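You operate a simulated robot arm through the tools that you are given. There is no shell and no other tool. Be economical: measure what you need, move in short steps, check, and stop when the job is done.

The job below is to be done with a simulated robot arm. You get a single attempt, and the scene is never put back.

JOB
Press the wet felt pack and lay it on the purple mat.
Fine: at the hand press: tin cup under the spout first, tray in, pump to the green line, let it drain, green button once, tray out; spill nothing; other packs stay.

It is judged by the outcome, as a careful person would: the job done as asked, and still so three seconds after it is handed in. It fails if anything else is knocked over, pushed out of place, dropped, spilled or broken.

ROBOT AND FRAMES
A 7-joint arm with a two-finger parallel gripper, fixed in place. Base frame: the origin is at the foot of the arm, x ahead of it, y to its left, z up; the work surface is at about z = 0. Units: mm, degrees, N and s.
With the tool pointing down near the work surface it reaches from about 240 to 620 mm from the base axis. Its first joint turns from -66.0 to 66.0 degrees. Payload 2.6 kg.
The TCP is the grasp point between the finger pads, 30 mm short of the fingertips. In the tool frame z runs along the fingers and y along their closing line. The gripper opens to 94 mm. The fingers are 28 mm wide and 10 mm thick; the gripper's body (50 by 96 mm) begins 55 mm behind the TCP.
Orientation is told as [roll, pitch, yaw] about the base's x, y, z axes, in that order, counted from this pose: with the fingers straight down and closing along the base's y, the tool's x points along the base's -x, its y along +y and its z along -z.

CONTROLS
- The arm moves only by the tool drive_tool. Its argument "steps" is text: rows parted by semicolons, each of 6 numbers parted by spaces: the shift along the tool's x, y, z in m, then the turn, a rotation vector about the tool's x, y, z in degrees. In form: dx dy dz ax ay az; .... A call has 1 to 10 rows; each row is the pose to reach, as a shift and turn from the pose commanded when the call began, along the tool's axes at that moment. "gripper" is the gripper command, from -1 (fully open) to 1 (shut), values between in proportion, set as the call begins (left out, the last holds). Rows are played at 5 a second. More than 50 mm and 8.6 degrees between two rows, or a gripper value outside its range, and nothing of the call is played. Where a pose cannot be reached the arm comes as near as it can. A force on the tool above 90 N (or 10 N above the force at the start of the call, whichever is more), or a blocked arm, ends the call early, and 0.2 s more pass. The fingers move at their own pace (about 72 mm/s each) and stop on an object; they squeeze with about 40 N. The grip force told is the motor's: it shows also when the fingers shut on nothing. Time passes only in rows, and 0.2 s behind the last, so rows that repeat a pose let the fingers close. The reply holds the time, the measured pose of the TCP, the force on the tool along the base axes, the opening and the grip force, in the units named above and with some noise, with the torque about the TCP (base axes, N m) and any sound that the robot's microphone picked up.
- Cameras (640 x 400 px; columns grow to the right, rows downward): "scene" is fixed at [26.8, 423, 571.2]; the picture's right is [-0.86, -0.51, 0.00], its down [-0.26, 0.43, -0.86] and it looks along [0.44, -0.74, -0.50] (base axes); focal length 295 px, centre (320, 200). "wrist" rides on the gripper at [76, 14, -103] in the tool frame; the picture's right is [-0.18, 0.98, 0.00], its down [-0.75, -0.14, -0.64] and it looks along [-0.63, -0.12, 0.77] (tool axes); focal length 243 px, centre (320, 200). There is no depth. A picture from a camera that has moved, and an enlarged one, comes with that camera's place and axes in the base frame and with its lens.
- camera(camera): a new picture of that camera. No time passes.
- enlarge(camera, box): a new picture of the part [left, top, right, bottom] of that camera's present view, enlarged. No time passes.
- sign_off(): hands the job in; it is judged then, once.

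Work in short steps. Places have to be worked out from the pictures, the camera data and where the tool is seen: move nearer, look again, correct. Check each grasp and each placing, and mend what went wrong. You have 120 turns and 68 pictures in all, those below and enlarged ones among them. Open the gripper and draw the arm clear of the work before you hand the job in, unless the task says otherwise; then end with one line.

The tools are called after ">>>" by a JSON object that holds its "op" and its "data". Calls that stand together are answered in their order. drive_tool: Moves the arm, as the interface text tells. Its arguments: {"type":"object","properties":{"steps":{"type":"string"},"gripper":{"type":"number"}},"required":["steps"]} The other tools are called the same way: camera (camera) takes a picture; enlarge (camera, box) takes an enlarged picture of a part of a camera's view; sign_off () hands the job in.

At the start:

```text
clock: 0.0
eef_pos: [295.1, 38.4, 431.8]
tcp_rot: [0.0, -0.1, -0.1]
ft_force: [0.6, -0.3, 1.0]
ft_torque: [-0.01, -0.02, -0.02]
width: 94.3
gripper_force: 0.0
```

scene: 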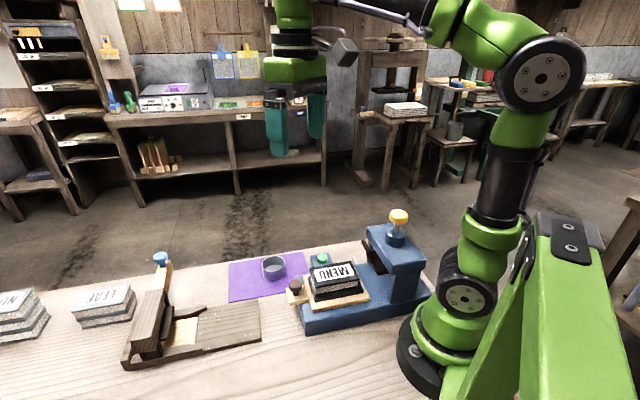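
wrist: 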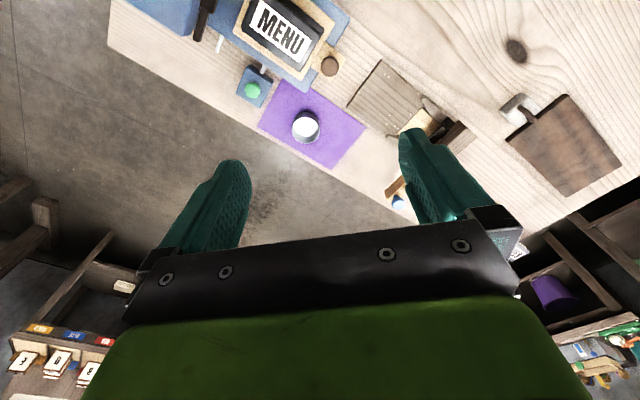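

I'll look closer at the press, cup and packs before I move.

>>> {"op": "enlarge", "data": {"camera": "scene", "box": [220, 190, 440, 340]}}

>>> {"op": "enlarge", "data": {"camera": "wrist", "box": [140, 0, 440, 190]}}

>>> {"op": "enlarge", "data": {"camera": "scene", "box": [0, 230, 270, 400]}}

```text
2.67 times, centred on (330, 265) of scene
camera zoom: at [26.8, 423.0, 571.2], right [-0.86, -0.51, 0.0], down [-0.26, 0.43, -0.86], along [0.44, -0.74, -0.5], focal length 788 px, centre (293, 27)
```

zoom: 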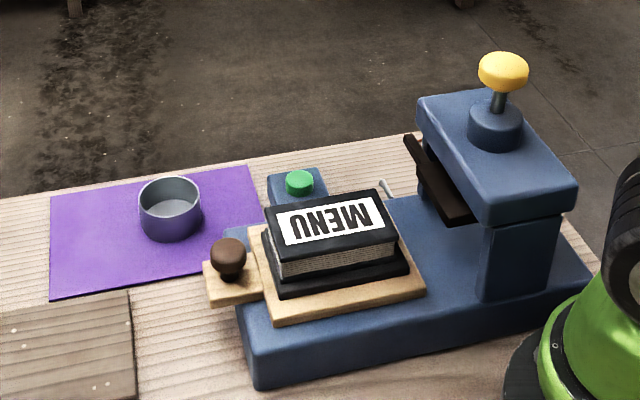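

```text
2.11 times, centred on (290, 95) of wrist
camera zoom: at [217.1, 53.6, 534.1], right [0.19, 0.98, 0.0], down [0.75, -0.14, 0.64], along [0.63, -0.12, -0.77], focal length 511 px, centre (383, 421)
```

zoom: 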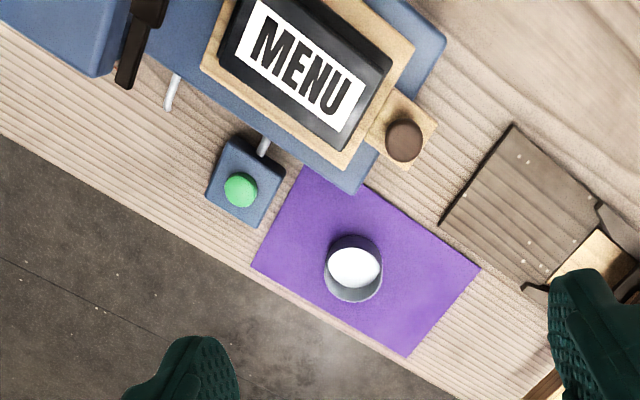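

```text
2.35 times, centred on (135, 315) of scene
camera zoom: at [26.8, 423.0, 571.2], right [-0.86, -0.51, 0.0], down [-0.26, 0.43, -0.86], along [0.44, -0.74, -0.5], focal length 695 px, centre (755, -71)
```

zoom: 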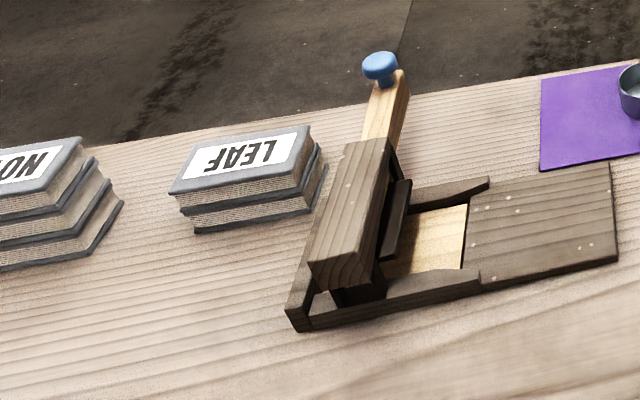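

The dark MENU pack sits on the press tray and the cup is on the mat. I need the gauge and spout, so I'll zoom in on those.

>>> {"op": "enlarge", "data": {"camera": "scene", "box": [340, 200, 430, 260]}}

>>> {"op": "drive_tool", "data": {"steps": "0 0 0 0 0 -8;0 0 0 0 0 -16;0 0 0 0 0 -24;0 0 0 0 0 -32;0 0 0 0 0 -40;0 0 0 0 0 -45"}}

>>> {"op": "camera", "data": {"camera": "wrist"}}

```text
6.67 times, centred on (385, 230) of scene
camera zoom: at [26.8, 423.0, 571.2], right [-0.86, -0.51, 0.0], down [-0.26, 0.43, -0.86], along [0.44, -0.74, -0.5], focal length 1969 px, centre (-113, 0)
```

zoom: 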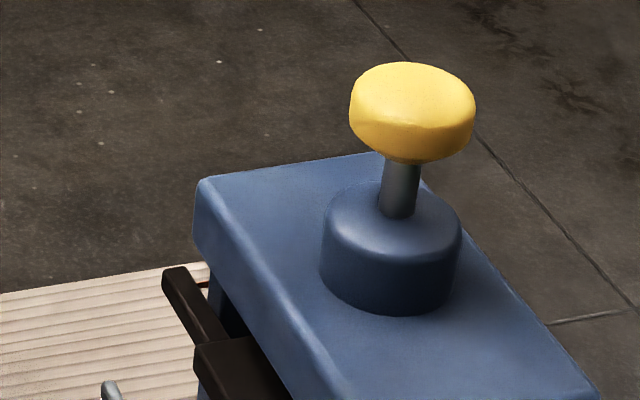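

```text
clock: 1.4
eef_pos: [293.1, 40.9, 430.8]
tcp_rot: [-0.1, -0.2, 45.0]
ft_force: [0.2, -0.3, 0.3]
ft_torque: [0.0, -0.01, -0.02]
width: 94.1
gripper_force: 0.1
```

```text
61 pictures are left
camera wrist: at [230.1, -4.4, 533.8], right [-0.57, 0.82, 0.0], down [0.63, 0.43, 0.64], along [0.53, 0.36, -0.77], focal length 243 px, centre (320, 200)
```

wrist: 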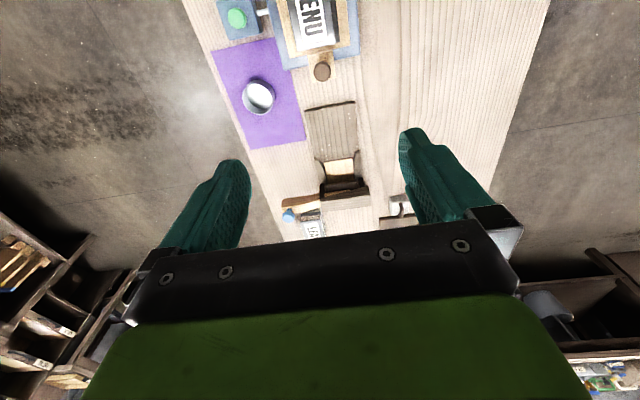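

The bench axis runs at 45° and the press head is toward (-x,-y). Next I'll go around to the floor side to see the spout and find a gauge.

>>> {"op": "drive_tool", "data": {"steps": "0.0155 -0.0273 0.010 0 0 -8.5;0.031 -0.0546 0.020 0 0 -17;0.0465 -0.0819 0.030 0 0 -25.5;0.062 -0.1092 0.040 0 0 -34;0.0775 -0.1365 0.05 0 0 -42.5;0.093 -0.1638 0.06 0 0 -51;0.1085 -0.1911 0.07 0 0 -59.5;0.124 -0.2184 0.08 0 0 -68;0.1395 -0.2457 0.09 0 0 -76.5;0.155 -0.273 0.10 0 0 -85"}}

>>> {"op": "camera", "data": {"camera": "wrist"}}

```text
clock: 3.6
eef_pos: [411.6, -219.6, 293.3]
tcp_rot: [-0.6, 1.1, 128.6]
ft_force: [0.0, 0.9, 0.7]
ft_torque: [-0.01, -0.02, 0.03]
width: 94.0
gripper_force: 0.1
out of reach, approached as far as the arm can: row 9, 10
```

```text
60 pictures are left
camera wrist: at [446.8, -286.0, 398.1], right [-0.88, -0.47, -0.01], down [-0.37, 0.68, 0.63], along [-0.29, 0.56, -0.78], focal length 243 px, centre (320, 200)
```

wrist: 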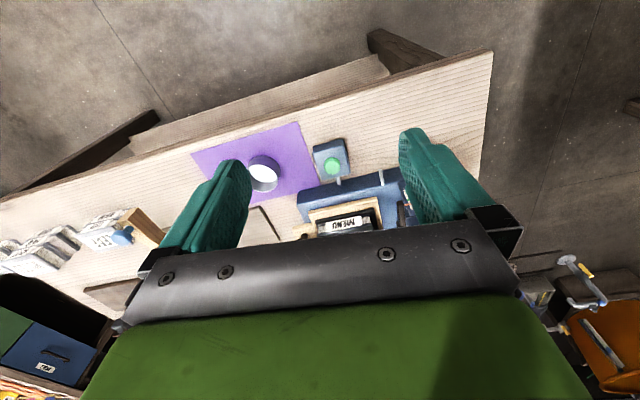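

>>> {"op": "enlarge", "data": {"camera": "wrist", "box": [290, 130, 440, 240]}}

```text
3.64 times, centred on (365, 185) of wrist
camera zoom: at [446.8, -286.0, 398.1], right [-0.88, -0.47, -0.01], down [-0.37, 0.68, 0.63], along [-0.29, 0.56, -0.78], focal length 882 px, centre (156, 254)
```

zoom: 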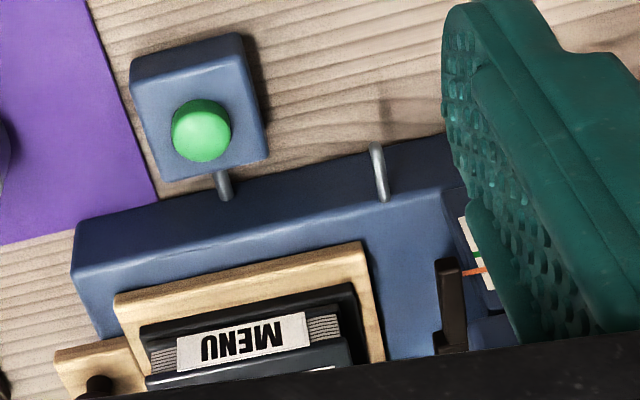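

The gauge is on the column's floor side: a white scale with a green line, and an orange pointer on the platen. I'll slide along to see it between the fingers.

>>> {"op": "drive_tool", "data": {"steps": "0 0.02 0 0 0 2;0 0.04 0 0 0 4;0 0.06 0 0 0 6;0 0.08 0 0 0 8"}}

>>> {"op": "camera", "data": {"camera": "wrist"}}

>>> {"op": "enlarge", "data": {"camera": "wrist", "box": [230, 110, 410, 230]}}

```text
clock: 4.6
eef_pos: [375.8, -247.8, 274.0]
tcp_rot: [0.0, 0.2, 121.7]
ft_force: [0.2, -0.3, -0.1]
ft_torque: [-0.01, 0.0, 0.02]
width: 93.7
gripper_force: 0.1
out of reach, approached as far as the arm can: row 1, 2, 3, 4
```

```text
58 pictures are left
camera wrist: at [403.6, -319.1, 376.3], right [-0.93, -0.36, 0.0], down [-0.28, 0.72, 0.64], along [-0.23, 0.6, -0.77], focal length 243 px, centre (320, 200)
```

wrist: 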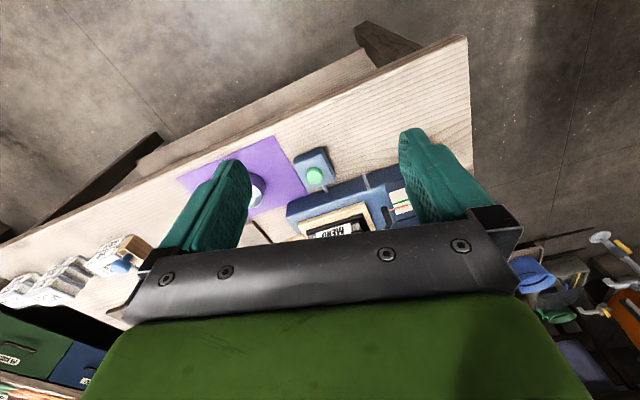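

```text
3.33 times, centred on (320, 170) of wrist
camera zoom: at [403.6, -319.1, 376.3], right [-0.93, -0.36, 0.0], down [-0.28, 0.72, 0.64], along [-0.23, 0.6, -0.77], focal length 809 px, centre (320, 300)
```

zoom: 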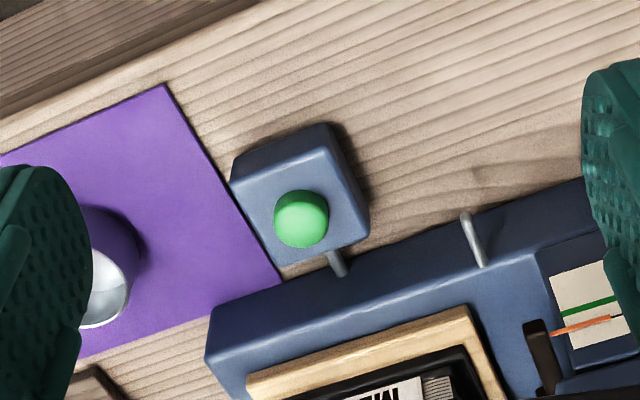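

I can see the gauge, the button box and the spout. I'll take tight zooms of the spout and cup from both cameras to triangulate heights.

>>> {"op": "enlarge", "data": {"camera": "wrist", "box": [335, 155, 425, 215]}}

>>> {"op": "enlarge", "data": {"camera": "scene", "box": [320, 235, 380, 275]}}

>>> {"op": "enlarge", "data": {"camera": "scene", "box": [240, 240, 330, 300]}}

```text
6.67 times, centred on (380, 185) of wrist
camera zoom: at [403.6, -319.1, 376.3], right [-0.93, -0.36, 0.0], down [-0.28, 0.72, 0.64], along [-0.23, 0.6, -0.77], focal length 1618 px, centre (-80, 300)
```

zoom: 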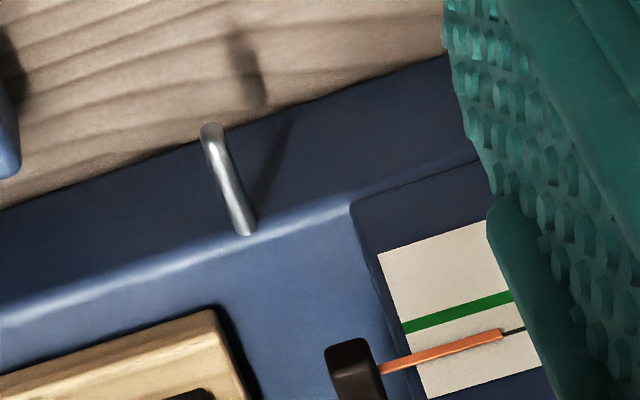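

```text
10.00 times, centred on (350, 255) of scene
camera zoom: at [26.8, 423.0, 571.2], right [-0.86, -0.51, 0.0], down [-0.26, 0.43, -0.86], along [0.44, -0.74, -0.5], focal length 2954 px, centre (20, -350)
```

zoom: 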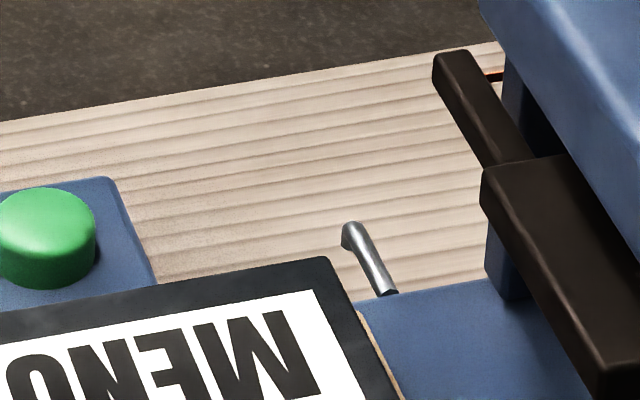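

```text
6.67 times, centred on (285, 270) of scene
camera zoom: at [26.8, 423.0, 571.2], right [-0.86, -0.51, 0.0], down [-0.26, 0.43, -0.86], along [0.44, -0.74, -0.5], focal length 1969 px, centre (553, -267)
```

zoom: 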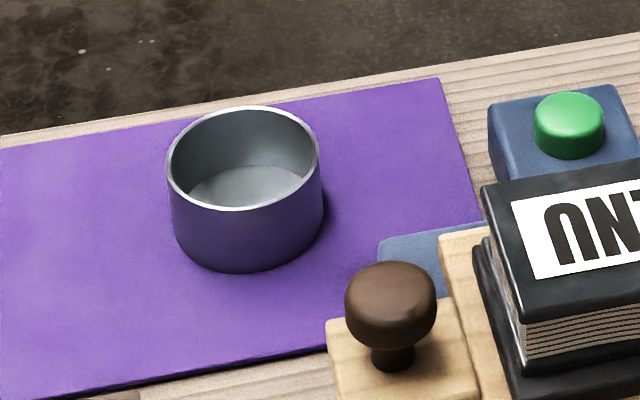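

The spout tip is about (256,-134,44), the bed wall about 31 mm behind it. The cup is at about (433,-20), roughly 61 mm across, rim at z≈35, so it fits under the spout. I'll move above the cup while turning to yaw -45.

>>> {"op": "drive_tool", "data": {"steps": "-0.0164 -0.0168 0 0 0 8.4;-0.0328 -0.0336 0 0 0 16.8;-0.0492 -0.0504 0 0 0 25.2;-0.0656 -0.0672 0 0 0 33.6;-0.082 -0.084 0 0 0 42;-0.0984 -0.1008 0 0 0 50.4;-0.1148 -0.1176 0 0 0 58.8;-0.1312 -0.1344 0 0 0 67.2;-0.1476 -0.1512 0 0 0 75.6;-0.164 -0.168 0 0 0 84"}}

>>> {"op": "drive_tool", "data": {"steps": "0 0 0 0 0 8.4;0 0 0 0 0 16.8;0 0 0 0 0 25.2;0 0 0 0 0 33.6;0 0 0 0 0 42;0 0 0 0 0 50.4;0 0 0 0 0 58.8;0 0 0 0 0 67.2;0 0 0 0 0 75.6;0 0 0 0 0 82.7"}}

>>> {"op": "camera", "data": {"camera": "wrist"}}

```text
clock: 6.8
eef_pos: [432.1, -19.0, 274.1]
tcp_rot: [0.0, -0.1, 37.9]
ft_force: [0.0, -0.3, 1.0]
ft_torque: [0.0, -0.02, 0.01]
width: 93.9
gripper_force: 0.2
```

```text
clock: 9.0
eef_pos: [431.6, -19.4, 272.4]
tcp_rot: [0.1, -0.1, -44.9]
ft_force: [1.2, -0.2, 0.3]
ft_torque: [-0.01, -0.02, 0.01]
width: 93.9
gripper_force: 0.1
```

```text
53 pictures are left
camera wrist: at [387.5, 45.6, 375.8], right [0.82, 0.57, 0.0], down [0.43, -0.63, 0.64], along [0.36, -0.53, -0.77], focal length 243 px, centre (320, 200)
```

wrist: 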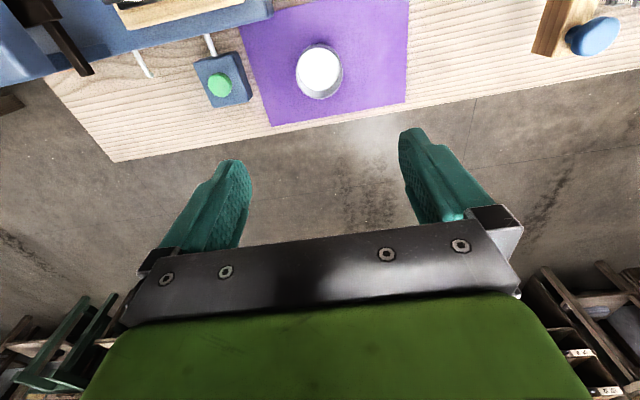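

Measured from here the cup centre is about (430,-17). I'll descend partway and check alignment.

>>> {"op": "drive_tool", "data": {"steps": "0.002 0.001 0.04 0 0 0;0.002 0.001 0.08 0 0 0;0.002 0.001 0.12 0 0 0;0.002 0.001 0.16 0 0 0;0.002 0.001 0.18 0 0 0"}}

>>> {"op": "camera", "data": {"camera": "wrist"}}

```text
clock: 10.2
eef_pos: [433.1, -16.4, 93.6]
tcp_rot: [0.0, -0.1, -44.9]
ft_force: [-0.3, -0.2, 0.1]
ft_torque: [0.03, 0.01, -0.02]
width: 93.8
gripper_force: 0.1
```

```text
52 pictures are left
camera wrist: at [388.6, 47.2, 196.0], right [0.82, 0.57, 0.0], down [0.43, -0.63, 0.64], along [0.37, -0.53, -0.77], focal length 243 px, centre (320, 200)
```

wrist: 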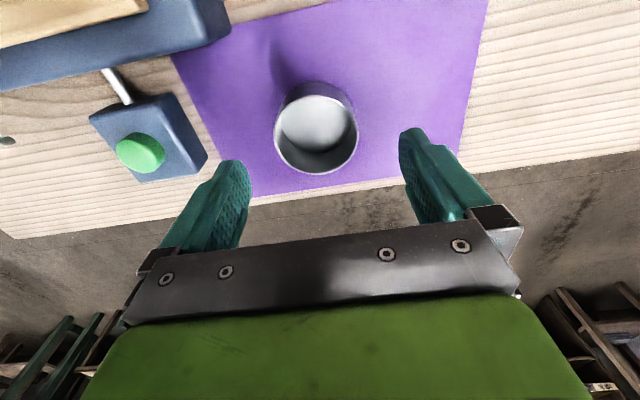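

The rim centre is about (430,-15). I'll make a small correction, descend to z≈44 and close.

>>> {"op": "drive_tool", "data": {"steps": "0.003 -0.001 0.02 0 0 0;0.003 -0.001 0.04 0 0 0;0.003 -0.001 0.05 0 0 0"}}

>>> {"op": "drive_tool", "data": {"steps": "0 0 0 0 0 0;0 0 0 0 0 0;0 0 0 0 0 0;0 0 0 0 0 0", "gripper": 1}}

>>> {"op": "camera", "data": {"camera": "wrist"}}

```text
clock: 11.0
eef_pos: [429.2, -14.4, 43.7]
tcp_rot: [0.1, -0.1, -44.7]
ft_force: [0.1, -0.8, -0.6]
ft_torque: [0.01, -0.01, -0.01]
width: 94.0
gripper_force: 0.1
```

```text
clock: 12.0
eef_pos: [428.9, -13.7, 43.8]
tcp_rot: [0.1, -0.1, -44.8]
ft_force: [0.4, -0.3, 0.5]
ft_torque: [-0.02, 0.01, 0.03]
width: 58.4
gripper_force: 40.8
```

```text
51 pictures are left
camera wrist: at [384.8, 49.6, 146.6], right [0.82, 0.57, 0.0], down [0.43, -0.63, 0.64], along [0.37, -0.53, -0.77], focal length 243 px, centre (320, 200)
```

wrist: 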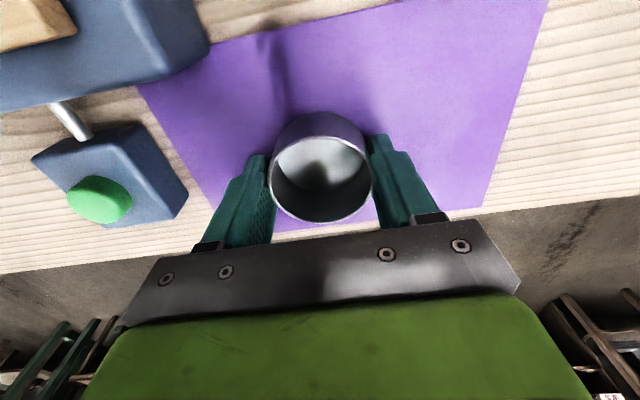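

The cup is held centred. I'll lift it and carry it to a standoff on the floor side of the spout.

>>> {"op": "drive_tool", "data": {"steps": "0 0 -0.04 0 0 0;0 0 -0.08 0 0 0;0 0 -0.11 0 0 0;-0.008 -0.04 -0.11 0 0 0;-0.016 -0.08 -0.11 0 0 0;-0.024 -0.12 -0.11 0 0 0;-0.032 -0.16 -0.11 0 0 0;-0.032 -0.19 -0.11 0 0 0;-0.032 -0.2105 -0.11 0 0 0"}}

>>> {"op": "camera", "data": {"camera": "wrist"}}

>>> {"op": "camera", "data": {"camera": "scene"}}

```text
clock: 14.0
eef_pos: [302.1, -187.1, 154.5]
tcp_rot: [0.1, -0.1, -44.7]
ft_force: [0.0, -1.0, -0.3]
ft_torque: [0.01, 0.01, 0.01]
width: 58.5
gripper_force: 40.0
```

```text
50 pictures are left
camera wrist: at [258.1, -123.6, 256.5], right [0.82, 0.57, 0.0], down [0.43, -0.63, 0.64], along [0.37, -0.53, -0.77], focal length 243 px, centre (320, 200)
```

wrist: 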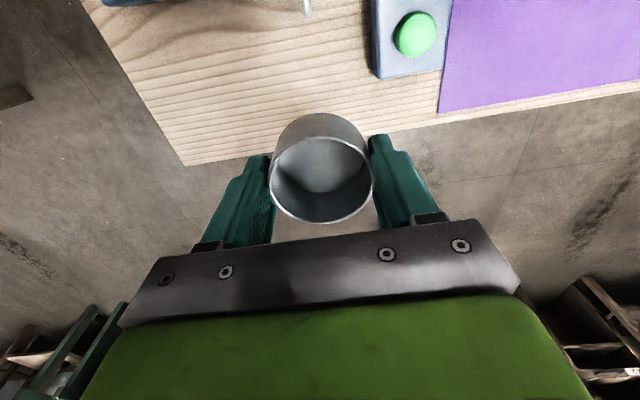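

```text
49 pictures are left
```

scene: 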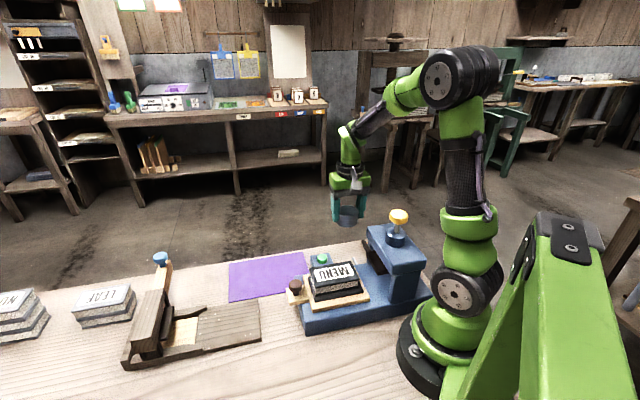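

The spout tip re-measures at (257,-134.5). I'll lower here to about 4 mm above the bench, then look.

>>> {"op": "drive_tool", "data": {"steps": "0 0 0.04 0 0 0;0 0 0.08 0 0 0;0 0 0.1 0 0 0;0 0 0.108 0 0 0;0 0 0.108 0 0 0"}}

>>> {"op": "camera", "data": {"camera": "wrist"}}

>>> {"op": "enlarge", "data": {"camera": "scene", "box": [290, 180, 440, 280]}}

```text
clock: 15.2
eef_pos: [301.6, -185.4, 47.0]
tcp_rot: [0.1, -0.2, -44.8]
ft_force: [-0.6, -0.8, -0.6]
ft_torque: [0.04, 0.0, 0.03]
width: 58.7
gripper_force: 40.1
```

```text
48 pictures are left
camera wrist: at [257.9, -122.7, 148.7], right [0.82, 0.57, 0.0], down [0.43, -0.63, 0.64], along [0.37, -0.53, -0.77], focal length 243 px, centre (320, 200)
```

wrist: 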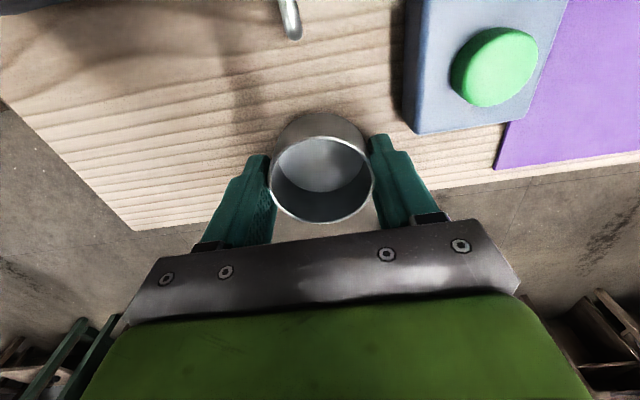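

```text
4.00 times, centred on (365, 230) of scene
camera zoom: at [26.8, 423.0, 571.2], right [-0.86, -0.51, 0.0], down [-0.26, 0.43, -0.86], along [0.44, -0.74, -0.5], focal length 1182 px, centre (140, 80)
```

zoom: 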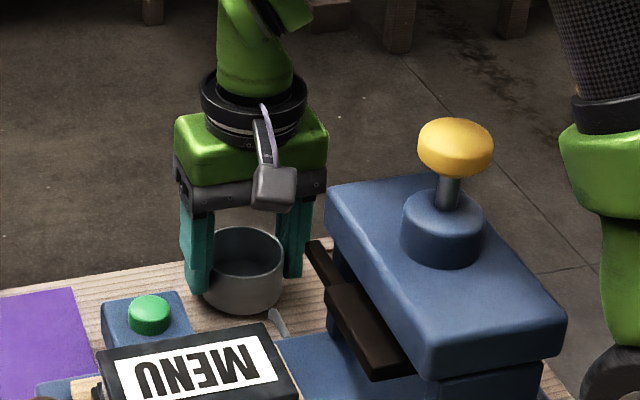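

The cup hangs about 4 mm over the bench, and the rim (z≈39) is below the spout. I'll slide it straight in under the spout in small rows.

>>> {"op": "drive_tool", "data": {"steps": "0.012 0 0 0 0 0;0.024 0 0 0 0 0;0.034 0 0 0 0 0;0.044 0 0 0 0 0;0.0535 0 0 0 0 0;0.0535 0 0 0 0 0"}}

>>> {"op": "camera", "data": {"camera": "wrist"}}

>>> {"op": "enlarge", "data": {"camera": "scene", "box": [290, 180, 440, 280]}}

```text
clock: 16.6
eef_pos: [263.8, -148.0, 47.0]
tcp_rot: [0.1, -0.1, -44.8]
ft_force: [0.1, 0.2, -0.3]
ft_torque: [0.04, -0.05, 0.0]
width: 58.7
gripper_force: 39.9
```

```text
46 pictures are left
camera wrist: at [220.0, -84.2, 148.7], right [0.82, 0.57, 0.0], down [0.43, -0.63, 0.64], along [0.37, -0.53, -0.77], focal length 243 px, centre (320, 200)
```

wrist: 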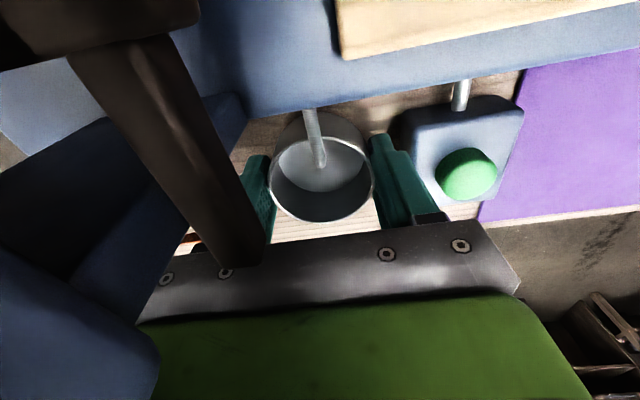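

```text
4.00 times, centred on (365, 230) of scene
camera zoom: at [26.8, 423.0, 571.2], right [-0.86, -0.51, 0.0], down [-0.26, 0.43, -0.86], along [0.44, -0.74, -0.5], focal length 1182 px, centre (140, 80)
```

zoom: 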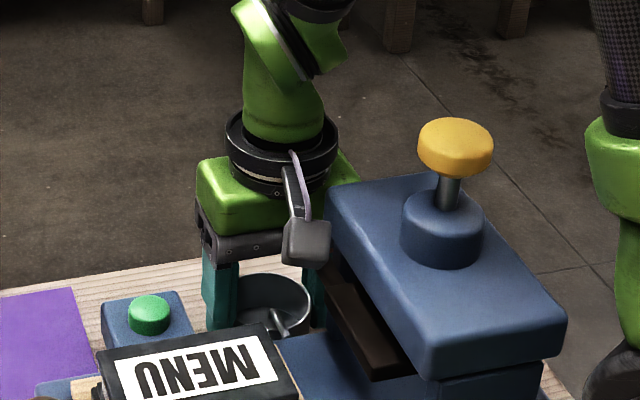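

The spout tip sits well inside the rim and there is no contact. I'll lower to the bench.

>>> {"op": "drive_tool", "data": {"steps": "0 0 0.002 0 0 0;0 0 0.004 0 0 0;0 0 0.005 0 0 0;0 0 0.005 0 0 0"}}

```text
clock: 17.6
eef_pos: [264.2, -148.6, 41.6]
tcp_rot: [0.0, -0.1, -44.8]
ft_force: [-0.3, -0.4, -1.4]
ft_torque: [0.0, -0.05, -0.03]
width: 58.4
gripper_force: 39.9
```

>>> {"op": "drive_tool", "data": {"steps": "0 0 0.001 0 0 0;0 0 0.001 0 0 0"}}

```text
clock: 18.2
eef_pos: [264.8, -148.5, 40.5]
tcp_rot: [0.1, -0.1, -44.9]
ft_force: [0.2, 1.9, 5.1]
ft_torque: [-0.02, 0.03, -0.04]
width: 58.6
gripper_force: 39.9
```

It's in contact at about 5 N. I'll open slightly to clear the button box, then rise straight up.

>>> {"op": "drive_tool", "data": {"steps": "0 0 0 0 0 0;0 0 0 0 0 0;0 0 -0.005 0 0 0;0 0 -0.02 0 0 0;0 0 -0.04 0 0 0;0 0 -0.06 0 0 0;-0.03 0 -0.09 0 0 0;-0.06 0 -0.12 0 0 0;-0.06 0 -0.16 0 0 0;-0.06 0 -0.2 0 0 0", "gripper": -0.4}}

>>> {"op": "camera", "data": {"camera": "wrist"}}

>>> {"op": "enlarge", "data": {"camera": "scene", "box": [290, 200, 440, 300]}}

```text
clock: 20.4
eef_pos: [306.4, -190.9, 239.7]
tcp_rot: [0.0, -0.1, -44.7]
ft_force: [0.5, -0.5, 0.5]
ft_torque: [0.02, 0.03, -0.02]
width: 65.8
gripper_force: 0.0
```

```text
44 pictures are left
camera wrist: at [261.9, -128.2, 341.8], right [0.82, 0.57, 0.0], down [0.44, -0.63, 0.64], along [0.37, -0.53, -0.77], focal length 243 px, centre (320, 200)
```

wrist: 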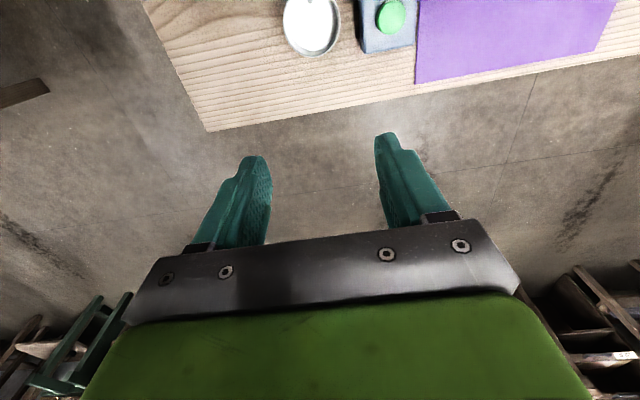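

```text
4.00 times, centred on (365, 250) of scene
camera zoom: at [26.8, 423.0, 571.2], right [-0.86, -0.51, 0.0], down [-0.26, 0.43, -0.86], along [0.44, -0.74, -0.5], focal length 1182 px, centre (140, 0)
```

zoom: 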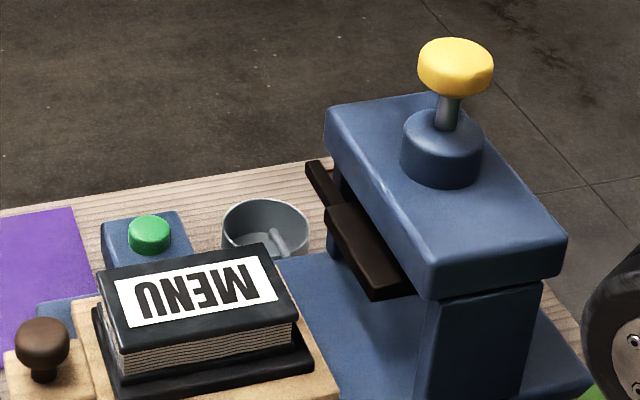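

The cup sits under the spout. The tray knob is at about (309,52), top z≈85, and the yellow pump knob is at about (151,-110,237). I'll go over the tray knob turning to yaw -135, which puts the camera facing the press.

>>> {"op": "drive_tool", "data": {"steps": "0.017 0.0173 -0.01 0 0 8.5;0.034 0.0346 -0.02 0 0 17;0.051 0.0519 -0.03 0 0 25.5;0.068 0.0692 -0.04 0 0 34;0.085 0.0865 -0.04 0 0 42.5;0.102 0.1038 -0.04 0 0 51;0.119 0.1211 -0.03 0 0 59.5;0.136 0.1384 -0.02 0 0 68;0.153 0.1557 -0.01 0 0 76.5;0.1695 0.173 0 0 0 85", "gripper": -0.3}}

>>> {"op": "drive_tool", "data": {"steps": "0 0 0 0 0 2.5;0 0 0 0 0 5"}}

>>> {"op": "camera", "data": {"camera": "wrist"}}

```text
clock: 22.6
eef_pos: [307.9, 51.6, 240.9]
tcp_rot: [0.1, 0.1, -130.0]
ft_force: [-0.2, 0.6, -0.5]
ft_torque: [-0.02, -0.02, 0.01]
width: 61.2
gripper_force: 0.1
```

```text
clock: 23.2
eef_pos: [307.1, 50.5, 240.3]
tcp_rot: [0.1, 0.1, -134.9]
ft_force: [-0.3, -0.1, -0.7]
ft_torque: [-0.04, 0.02, 0.02]
width: 61.0
gripper_force: 0.1
```

```text
42 pictures are left
camera wrist: at [371.6, 94.6, 342.4], right [0.57, -0.82, 0.0], down [-0.63, -0.44, 0.64], along [-0.53, -0.36, -0.77], focal length 243 px, centre (320, 200)
```

wrist: 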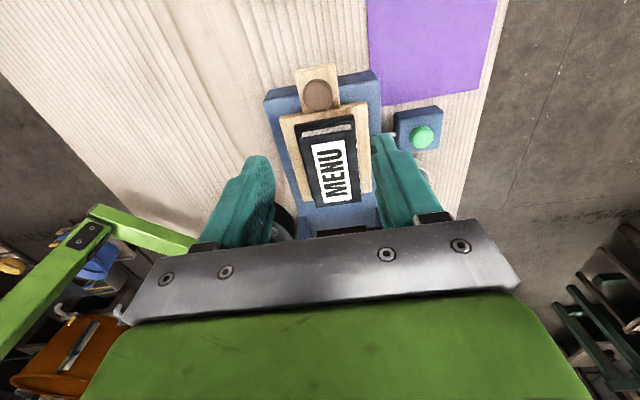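

The knob is at about (307,54) by this view. I'll align to it and descend partway.

>>> {"op": "drive_tool", "data": {"steps": "0.003 -0.003 0.03 0 0 0;0.003 -0.003 0.06 0 0 0;0.003 -0.003 0.09 0 0 0;0.003 -0.003 0.115 0 0 0"}}

>>> {"op": "camera", "data": {"camera": "wrist"}}

>>> {"op": "enlarge", "data": {"camera": "scene", "box": [250, 240, 370, 320]}}

```text
clock: 24.2
eef_pos: [308.8, 55.1, 126.0]
tcp_rot: [0.1, 0.2, -134.8]
ft_force: [0.1, 0.6, 0.1]
ft_torque: [-0.01, 0.03, 0.0]
width: 61.2
gripper_force: 0.1
```

```text
41 pictures are left
camera wrist: at [371.9, 99.5, 228.6], right [0.57, -0.82, 0.0], down [-0.63, -0.44, 0.64], along [-0.53, -0.36, -0.77], focal length 243 px, centre (320, 200)
```

wrist: 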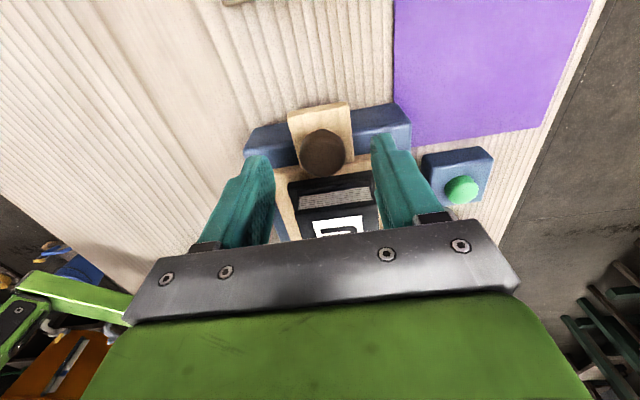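

```text
5.00 times, centred on (310, 280) of scene
camera zoom: at [26.8, 423.0, 571.2], right [-0.86, -0.51, 0.0], down [-0.26, 0.43, -0.86], along [0.44, -0.74, -0.5], focal length 1477 px, centre (370, -200)
```

zoom: 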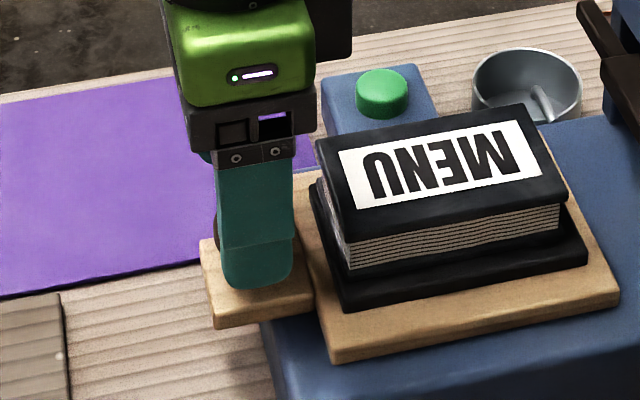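

It's aligned. I'll descend to z≈97 and grip the knob.

>>> {"op": "drive_tool", "data": {"steps": "0.0 0 0.01 0 0 0;0 0 0.02 0 0 0;0 0 0.028 0 0 0;0 0 0.028 0 0 0"}}

>>> {"op": "enlarge", "data": {"camera": "scene", "box": [250, 240, 370, 320]}}

```text
clock: 25.2
eef_pos: [308.2, 55.5, 97.0]
tcp_rot: [0.0, 0.1, -134.8]
ft_force: [0.9, -1.2, 0.5]
ft_torque: [-0.01, 0.01, -0.01]
width: 61.3
gripper_force: 0.1
```

```text
5.00 times, centred on (310, 280) of scene
camera zoom: at [26.8, 423.0, 571.2], right [-0.86, -0.51, 0.0], down [-0.26, 0.43, -0.86], along [0.44, -0.74, -0.5], focal length 1477 px, centre (370, -200)
```

zoom: 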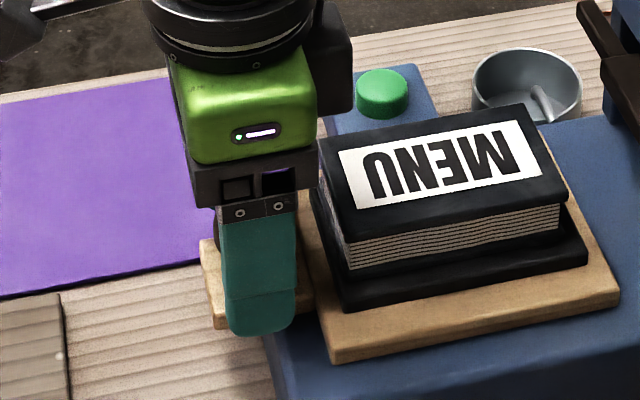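

>>> {"op": "drive_tool", "data": {"steps": "0 0 0 0 0 0;0 0 0 0 0 0;0 0 0 0 0 0;0 0 0 0 0 0", "gripper": 1}}

>>> {"op": "camera", "data": {"camera": "wrist"}}

```text
clock: 26.2
eef_pos: [308.4, 54.8, 98.0]
tcp_rot: [0.2, 0.1, -134.8]
ft_force: [12.0, -11.1, -8.2]
ft_torque: [-0.11, -0.22, 0.03]
width: 29.5
gripper_force: 45.1
```

```text
38 pictures are left
camera wrist: at [372.3, 98.6, 200.3], right [0.57, -0.82, 0.0], down [-0.63, -0.43, 0.64], along [-0.53, -0.37, -0.77], focal length 243 px, centre (320, 200)
```

wrist: 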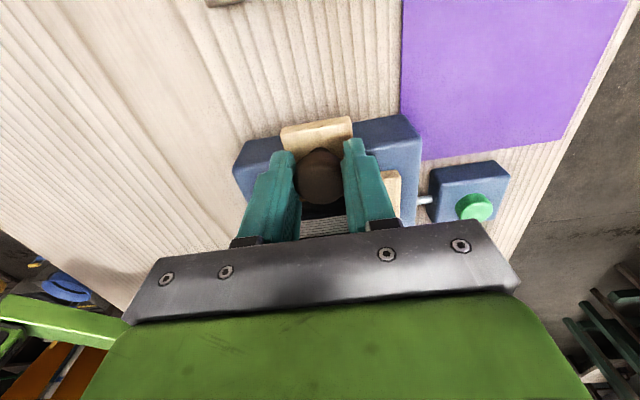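

It has gripped the knob (29.5 mm) with some lateral load. I'll relax sideways a little and start pushing in gently.

>>> {"op": "drive_tool", "data": {"steps": "0 0.0015 0 0 0 0;0 0.0015 0 0 0 0"}}

```text
clock: 26.8
eef_pos: [309.6, 54.2, 98.3]
tcp_rot: [0.0, 0.2, -134.9]
ft_force: [-2.3, -6.1, 15.8]
ft_torque: [-0.05, -0.03, 0.17]
width: 29.4
gripper_force: 44.9
```

>>> {"op": "drive_tool", "data": {"steps": "-0.005 0.0015 0 0 0 0;-0.01 0.0015 0 0 0 0;-0.015 0.0015 0 0 0 0;-0.02 0.0015 0 0 0 0"}}

>>> {"op": "enlarge", "data": {"camera": "scene", "box": [250, 200, 430, 320]}}

```text
clock: 27.8
eef_pos: [295.0, 40.9, 98.2]
tcp_rot: [-0.3, 0.1, -134.7]
ft_force: [-20.6, 22.1, 40.5]
ft_torque: [0.56, 0.34, 0.07]
width: 29.4
gripper_force: 45.9
```

```text
3.33 times, centred on (340, 260) of scene
camera zoom: at [26.6, 423.0, 571.2], right [-0.86, -0.51, 0.0], down [-0.26, 0.43, -0.86], along [0.44, -0.74, -0.5], focal length 985 px, centre (253, 0)
```

zoom: 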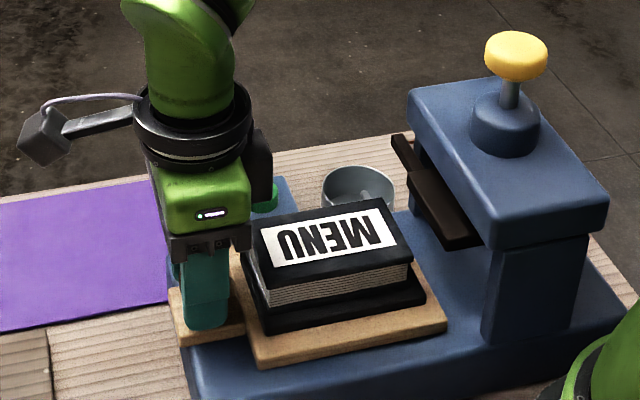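

The tray slides, but side and vertical loads built up. I'll relax by shifting -w 2 mm and up 1.5 mm, then read the forces.

>>> {"op": "drive_tool", "data": {"steps": "0 -0.002 -0.0015 0 0 0;0 -0.002 -0.0015 0 0 0"}}

```text
clock: 28.4
eef_pos: [294.1, 39.1, 97.8]
tcp_rot: [0.0, -0.1, -134.9]
ft_force: [-9.6, 9.8, -1.2]
ft_torque: [0.85, -0.58, -0.07]
width: 29.6
gripper_force: 45.1
```

>>> {"op": "drive_tool", "data": {"steps": "-0.006 -0.001 0 0 0 0;-0.012 -0.001 0 0 0 0;-0.018 -0.001 0 0 0 0;-0.024 -0.001 0 0 0 0;-0.03 -0.001 0 0 0 0"}}

```text
clock: 29.6
eef_pos: [273.1, 18.7, 97.4]
tcp_rot: [0.2, 0.1, -134.7]
ft_force: [12.3, -12.8, -43.1]
ft_torque: [-0.08, -0.09, 0.08]
width: 29.4
gripper_force: 45.5
```

>>> {"op": "drive_tool", "data": {"steps": "0 0.001 0.001 0 0 0;-0.006 0.001 0.001 0 0 0;-0.012 0.001 0.001 0 0 0;-0.018 0.001 0.001 0 0 0;-0.024 0.001 0.001 0 0 0;-0.03 0.001 0.001 0 0 0"}}

```text
clock: 31.0
eef_pos: [253.7, -0.8, 97.9]
tcp_rot: [-0.1, 0.2, -134.8]
ft_force: [-12.3, 13.6, 35.9]
ft_torque: [0.02, 0.51, 0.18]
width: 29.5
gripper_force: 44.9
```

>>> {"op": "drive_tool", "data": {"steps": "0 -0.0007 -0.0007 0 0 0;-0.006 -0.0007 -0.0007 0 0 0;-0.012 -0.0007 -0.0007 0 0 0;-0.018 -0.0007 -0.0007 0 0 0;-0.024 -0.0007 -0.0007 0 0 0"}}

>>> {"op": "enlarge", "data": {"camera": "scene", "box": [290, 200, 440, 320]}}

```text
clock: 32.2
eef_pos: [235.8, -20.6, 97.1]
tcp_rot: [0.1, 0.0, -134.7]
ft_force: [2.7, -2.1, -14.8]
ft_torque: [-0.08, -0.02, -0.15]
width: 29.3
gripper_force: 44.7
```

```text
3.33 times, centred on (365, 260) of scene
camera zoom: at [26.8, 423.0, 571.2], right [-0.86, -0.51, 0.0], down [-0.26, 0.43, -0.86], along [0.44, -0.74, -0.5], focal length 985 px, centre (170, 0)
```

zoom: 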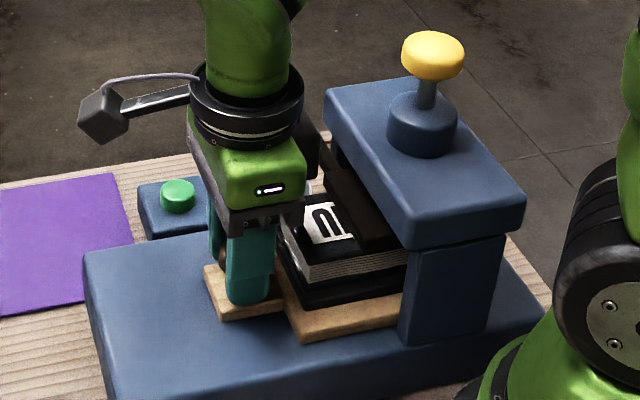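

Pack is half under the platen; about 38 mm remain. Continue in small rows until it meets a stop.

>>> {"op": "drive_tool", "data": {"steps": "-0.005 0 0.0003 0 0 0;-0.01 0 0.0003 0 0 0;-0.015 0 0.0003 0 0 0;-0.02 0 0.0003 0 0 0;-0.025 0 0.0003 0 0 0"}}

```text
clock: 33.4
eef_pos: [218.8, -35.5, 97.7]
tcp_rot: [0.1, 0.1, -134.8]
ft_force: [-3.5, 4.8, 10.2]
ft_torque: [-0.23, 0.31, 0.16]
width: 29.1
gripper_force: 44.8
```

>>> {"op": "drive_tool", "data": {"steps": "-0.004 0 0 0 0 0;-0.008 0 0 0 0 0;-0.012 0 0 0 0 0;-0.016 0 0 0 0 0"}}

>>> {"op": "enlarge", "data": {"camera": "scene", "box": [290, 200, 440, 320]}}

```text
clock: 34.4
eef_pos: [209.7, -44.5, 99.4]
tcp_rot: [-0.5, 0.4, -135.0]
ft_force: [12.0, 60.6, 0.2]
ft_torque: [-1.33, 0.66, -0.7]
width: 29.4
gripper_force: 45.3
out of reach, approached as far as the arm can: row 4
```

```text
3.33 times, centred on (365, 260) of scene
camera zoom: at [26.8, 423.1, 571.1], right [-0.86, -0.51, 0.0], down [-0.26, 0.43, -0.86], along [0.44, -0.74, -0.5], focal length 985 px, centre (170, 0)
```

zoom: 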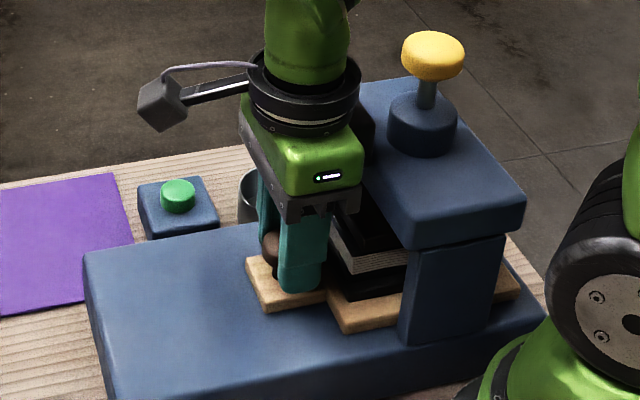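

Resistance of about 51 N along the slide: either the end stop or the hand touching the head. I'll zoom in to tell which.

>>> {"op": "enlarge", "data": {"camera": "scene", "box": [340, 215, 420, 290]}}

>>> {"op": "camera", "data": {"camera": "wrist"}}

```text
5.33 times, centred on (380, 252) of scene
camera zoom: at [26.8, 423.1, 571.1], right [-0.86, -0.51, 0.0], down [-0.26, 0.43, -0.86], along [0.44, -0.74, -0.5], focal length 1576 px, centre (0, -80)
```

zoom: 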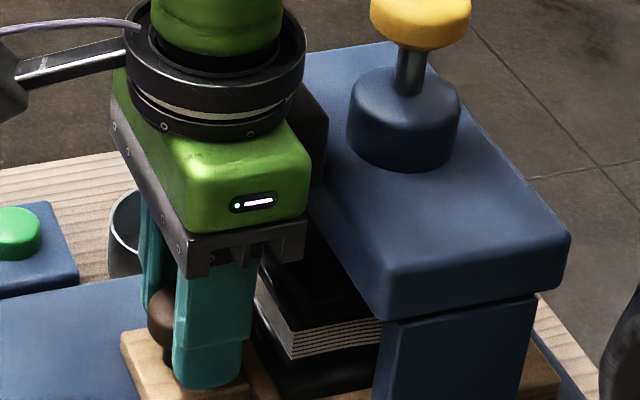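

```text
33 pictures are left
camera wrist: at [273.9, -2.2, 201.5], right [0.56, -0.83, -0.01], down [-0.63, -0.44, 0.64], along [-0.53, -0.36, -0.77], focal length 243 px, centre (320, 200)
```

wrist: 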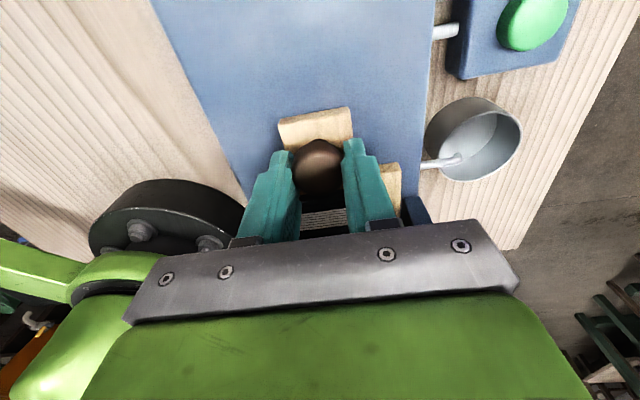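

By geometry the pack centre (u≈32) is about under the platen centre (u≈29). I'll back off 2 mm to unload and see how the reading changes.

>>> {"op": "drive_tool", "data": {"steps": "0.003 0 0 0 0 0;0.003 0 0 0 0 0"}}

>>> {"op": "drive_tool", "data": {"steps": "-0.001 0 0 0 0 0;-0.002 0 0 0 0 0;-0.003 0 0 0 0 0"}}

```text
clock: 35.0
eef_pos: [209.9, -44.4, 98.8]
tcp_rot: [-0.7, 0.0, -135.2]
ft_force: [-23.8, 35.0, 39.2]
ft_torque: [1.21, 0.11, 0.08]
width: 29.4
gripper_force: 45.2
```

```text
clock: 35.8
eef_pos: [209.6, -46.3, 98.4]
tcp_rot: [-0.5, 0.1, -134.9]
ft_force: [12.8, 56.8, -20.3]
ft_torque: [-1.45, 2.01, -0.81]
width: 29.5
gripper_force: 44.8
```

I'll open the gripper here without moving. If the u-force vanishes, the tray stop was what resisted, not the head.

>>> {"op": "drive_tool", "data": {"steps": "0 0 0 0 0 0;0 0 0 0 0 0;0 0 0 0 0 0", "gripper": -0.3}}

```text
clock: 36.6
eef_pos: [212.6, -47.9, 100.6]
tcp_rot: [0.3, 0.4, -134.6]
ft_force: [33.8, 34.4, -5.4]
ft_torque: [-2.15, 1.88, -0.87]
width: 61.2
gripper_force: 0.1
```

The force persists about 60 mm above the TCP, so the hand was leaning on the head front. I'll back off, rise, and push the tray from behind the knob with closed fingers to keep the hand clear.

>>> {"op": "drive_tool", "data": {"steps": "0.005 0 0 0 0 0;0.01 0 0 0 0 0;0.01 0 -0.015 0 0 0;0.01 0 -0.03 0 0 0;0.03 0 -0.05 0 0 0;0.06 0 -0.06 0 0 0;0.06 0 -0.06 0 0 0"}}

>>> {"op": "camera", "data": {"camera": "wrist"}}

>>> {"op": "enlarge", "data": {"camera": "scene", "box": [290, 200, 440, 320]}}

```text
clock: 38.2
eef_pos: [253.4, -4.4, 157.9]
tcp_rot: [0.2, 0.2, -134.8]
ft_force: [-0.5, -0.6, 0.0]
ft_torque: [0.04, 0.01, -0.01]
width: 60.8
gripper_force: 0.0
```

```text
32 pictures are left
camera wrist: at [317.2, 39.4, 261.6], right [0.57, -0.82, 0.0], down [-0.63, -0.44, 0.64], along [-0.53, -0.36, -0.77], focal length 243 px, centre (320, 200)
```

wrist: 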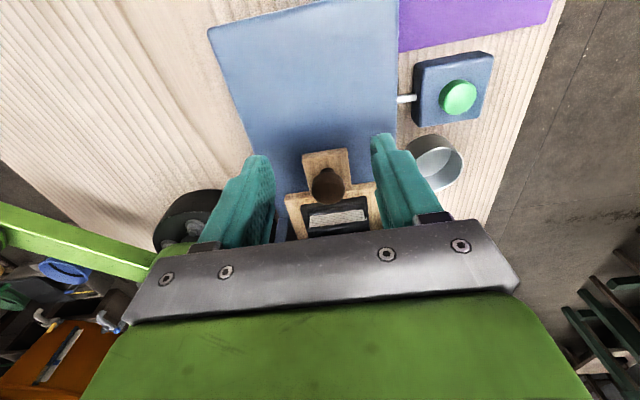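

```text
3.33 times, centred on (365, 260) of scene
camera zoom: at [26.8, 423.1, 571.2], right [-0.86, -0.51, 0.0], down [-0.26, 0.43, -0.86], along [0.44, -0.74, -0.5], focal length 985 px, centre (170, 0)
```

zoom: 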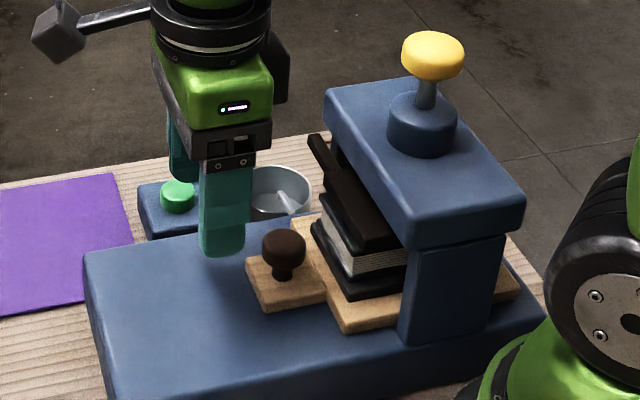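

The knob is now at about u=122, w=178. I'll close the fingers, lower behind the knob at u≈176 and push in until a firm stop.

>>> {"op": "drive_tool", "data": {"steps": "0 -0.003 0 0 0 0;0 -0.003 0.02 0 0 0;0 -0.003 0.04 0 0 0;0 -0.003 0.06 0 0 0;0 -0.003 0.06 0 0 0", "gripper": 1}}

>>> {"op": "drive_tool", "data": {"steps": "-0.006 0 0 0 0 0;-0.012 0 0 0 0 0;-0.018 0 0 0 0 0;-0.022 0 0 0 0 0;-0.026 0 0 0 0 0"}}

```text
clock: 39.4
eef_pos: [250.7, -3.0, 97.5]
tcp_rot: [-0.1, 0.2, -134.7]
ft_force: [-0.3, -0.4, -0.7]
ft_torque: [0.04, -0.02, -0.01]
width: 0.0
gripper_force: 33.7
```

```text
clock: 40.6
eef_pos: [232.8, -22.3, 98.6]
tcp_rot: [0.1, 0.2, -134.7]
ft_force: [5.4, 8.4, -3.9]
ft_torque: [0.15, -0.11, -0.02]
width: 0.2
gripper_force: 32.9
```

>>> {"op": "drive_tool", "data": {"steps": "-0.003 0 0 0 0 0;-0.006 0 0 0 0 0;-0.009 0 0 0 0 0;-0.012 0 0 0 0 0"}}

```text
clock: 41.3
eef_pos: [232.9, -24.4, 100.5]
tcp_rot: [0.4, 1.1, -134.3]
ft_force: [2.6, 4.2, -1.0]
ft_torque: [0.1, -0.08, -0.05]
width: 0.1
gripper_force: 33.2
stopped in row 3: the force on the tool passed its limit at 94 N (the readings are from after the stop); the commanded pose is now the measured one
```

There was a firm stop at 94 N with the knob at u≈118, so the tray is fully in. Next I'll rise and look down at the pump knob.

>>> {"op": "drive_tool", "data": {"steps": "0.01 0 -0.04 0 0 0;0.01 0 -0.08 0 0 0;0.01 0 -0.12 0 0 0;0.01 0 -0.16 0 0 0;0.01 0 -0.2 0 0 0;-0.03 0 -0.21 0 0 0;-0.06 0 -0.21 0 0 0"}}

>>> {"op": "camera", "data": {"camera": "wrist"}}

>>> {"op": "camera", "data": {"camera": "scene"}}

```text
clock: 42.9
eef_pos: [186.4, -66.1, 310.0]
tcp_rot: [0.5, 1.1, -134.2]
ft_force: [1.1, -0.2, 0.2]
ft_torque: [0.0, -0.02, -0.02]
width: 0.3
gripper_force: 33.6
```

```text
30 pictures are left
camera wrist: at [248.2, -22.6, 414.3], right [0.57, -0.82, 0.0], down [-0.64, -0.45, 0.63], along [-0.51, -0.36, -0.78], focal length 243 px, centre (320, 200)
```

wrist: 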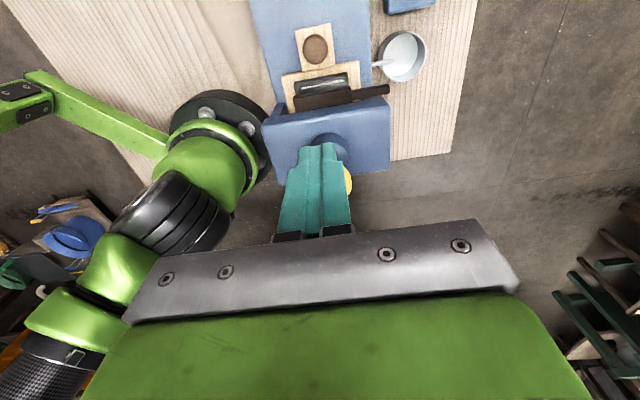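

```text
29 pictures are left
```

scene: 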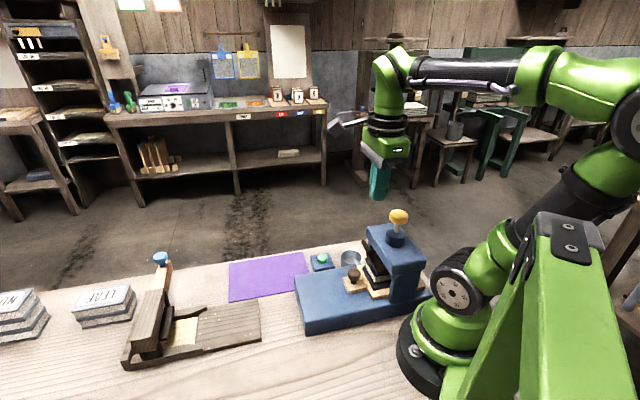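

The knob centre is consistent with about (151,-110). I'll move above it and see if the arm reaches.

>>> {"op": "drive_tool", "data": {"steps": "-0.02 0.002 0 0 0 0;-0.035 0.004 0 0 0 0;-0.045 0.006 0 0 0 0;-0.056 0.007 0 0 0 0;-0.056 0.007 0 0 0 0"}}

>>> {"op": "enlarge", "data": {"camera": "scene", "box": [340, 120, 460, 280]}}

```text
clock: 44.1
eef_pos: [153.4, -112.4, 309.0]
tcp_rot: [0.5, 1.0, -134.3]
ft_force: [0.2, 0.7, 0.2]
ft_torque: [0.02, -0.02, 0.02]
width: 0.1
gripper_force: 33.0
```

```text
2.50 times, centred on (400, 200) of scene
camera zoom: at [26.8, 423.0, 571.2], right [-0.86, -0.51, 0.0], down [-0.26, 0.43, -0.86], along [0.44, -0.74, -0.5], focal length 738 px, centre (120, 200)
```

zoom: 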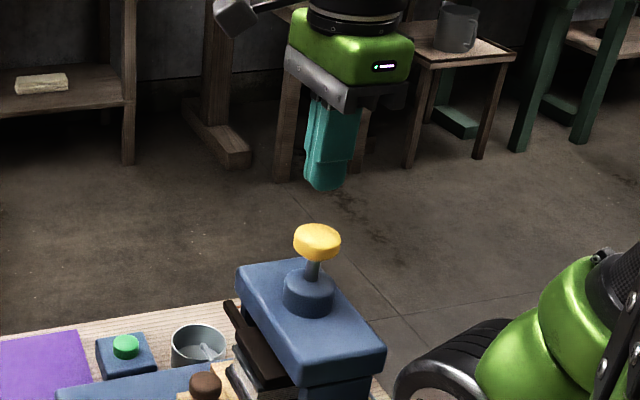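

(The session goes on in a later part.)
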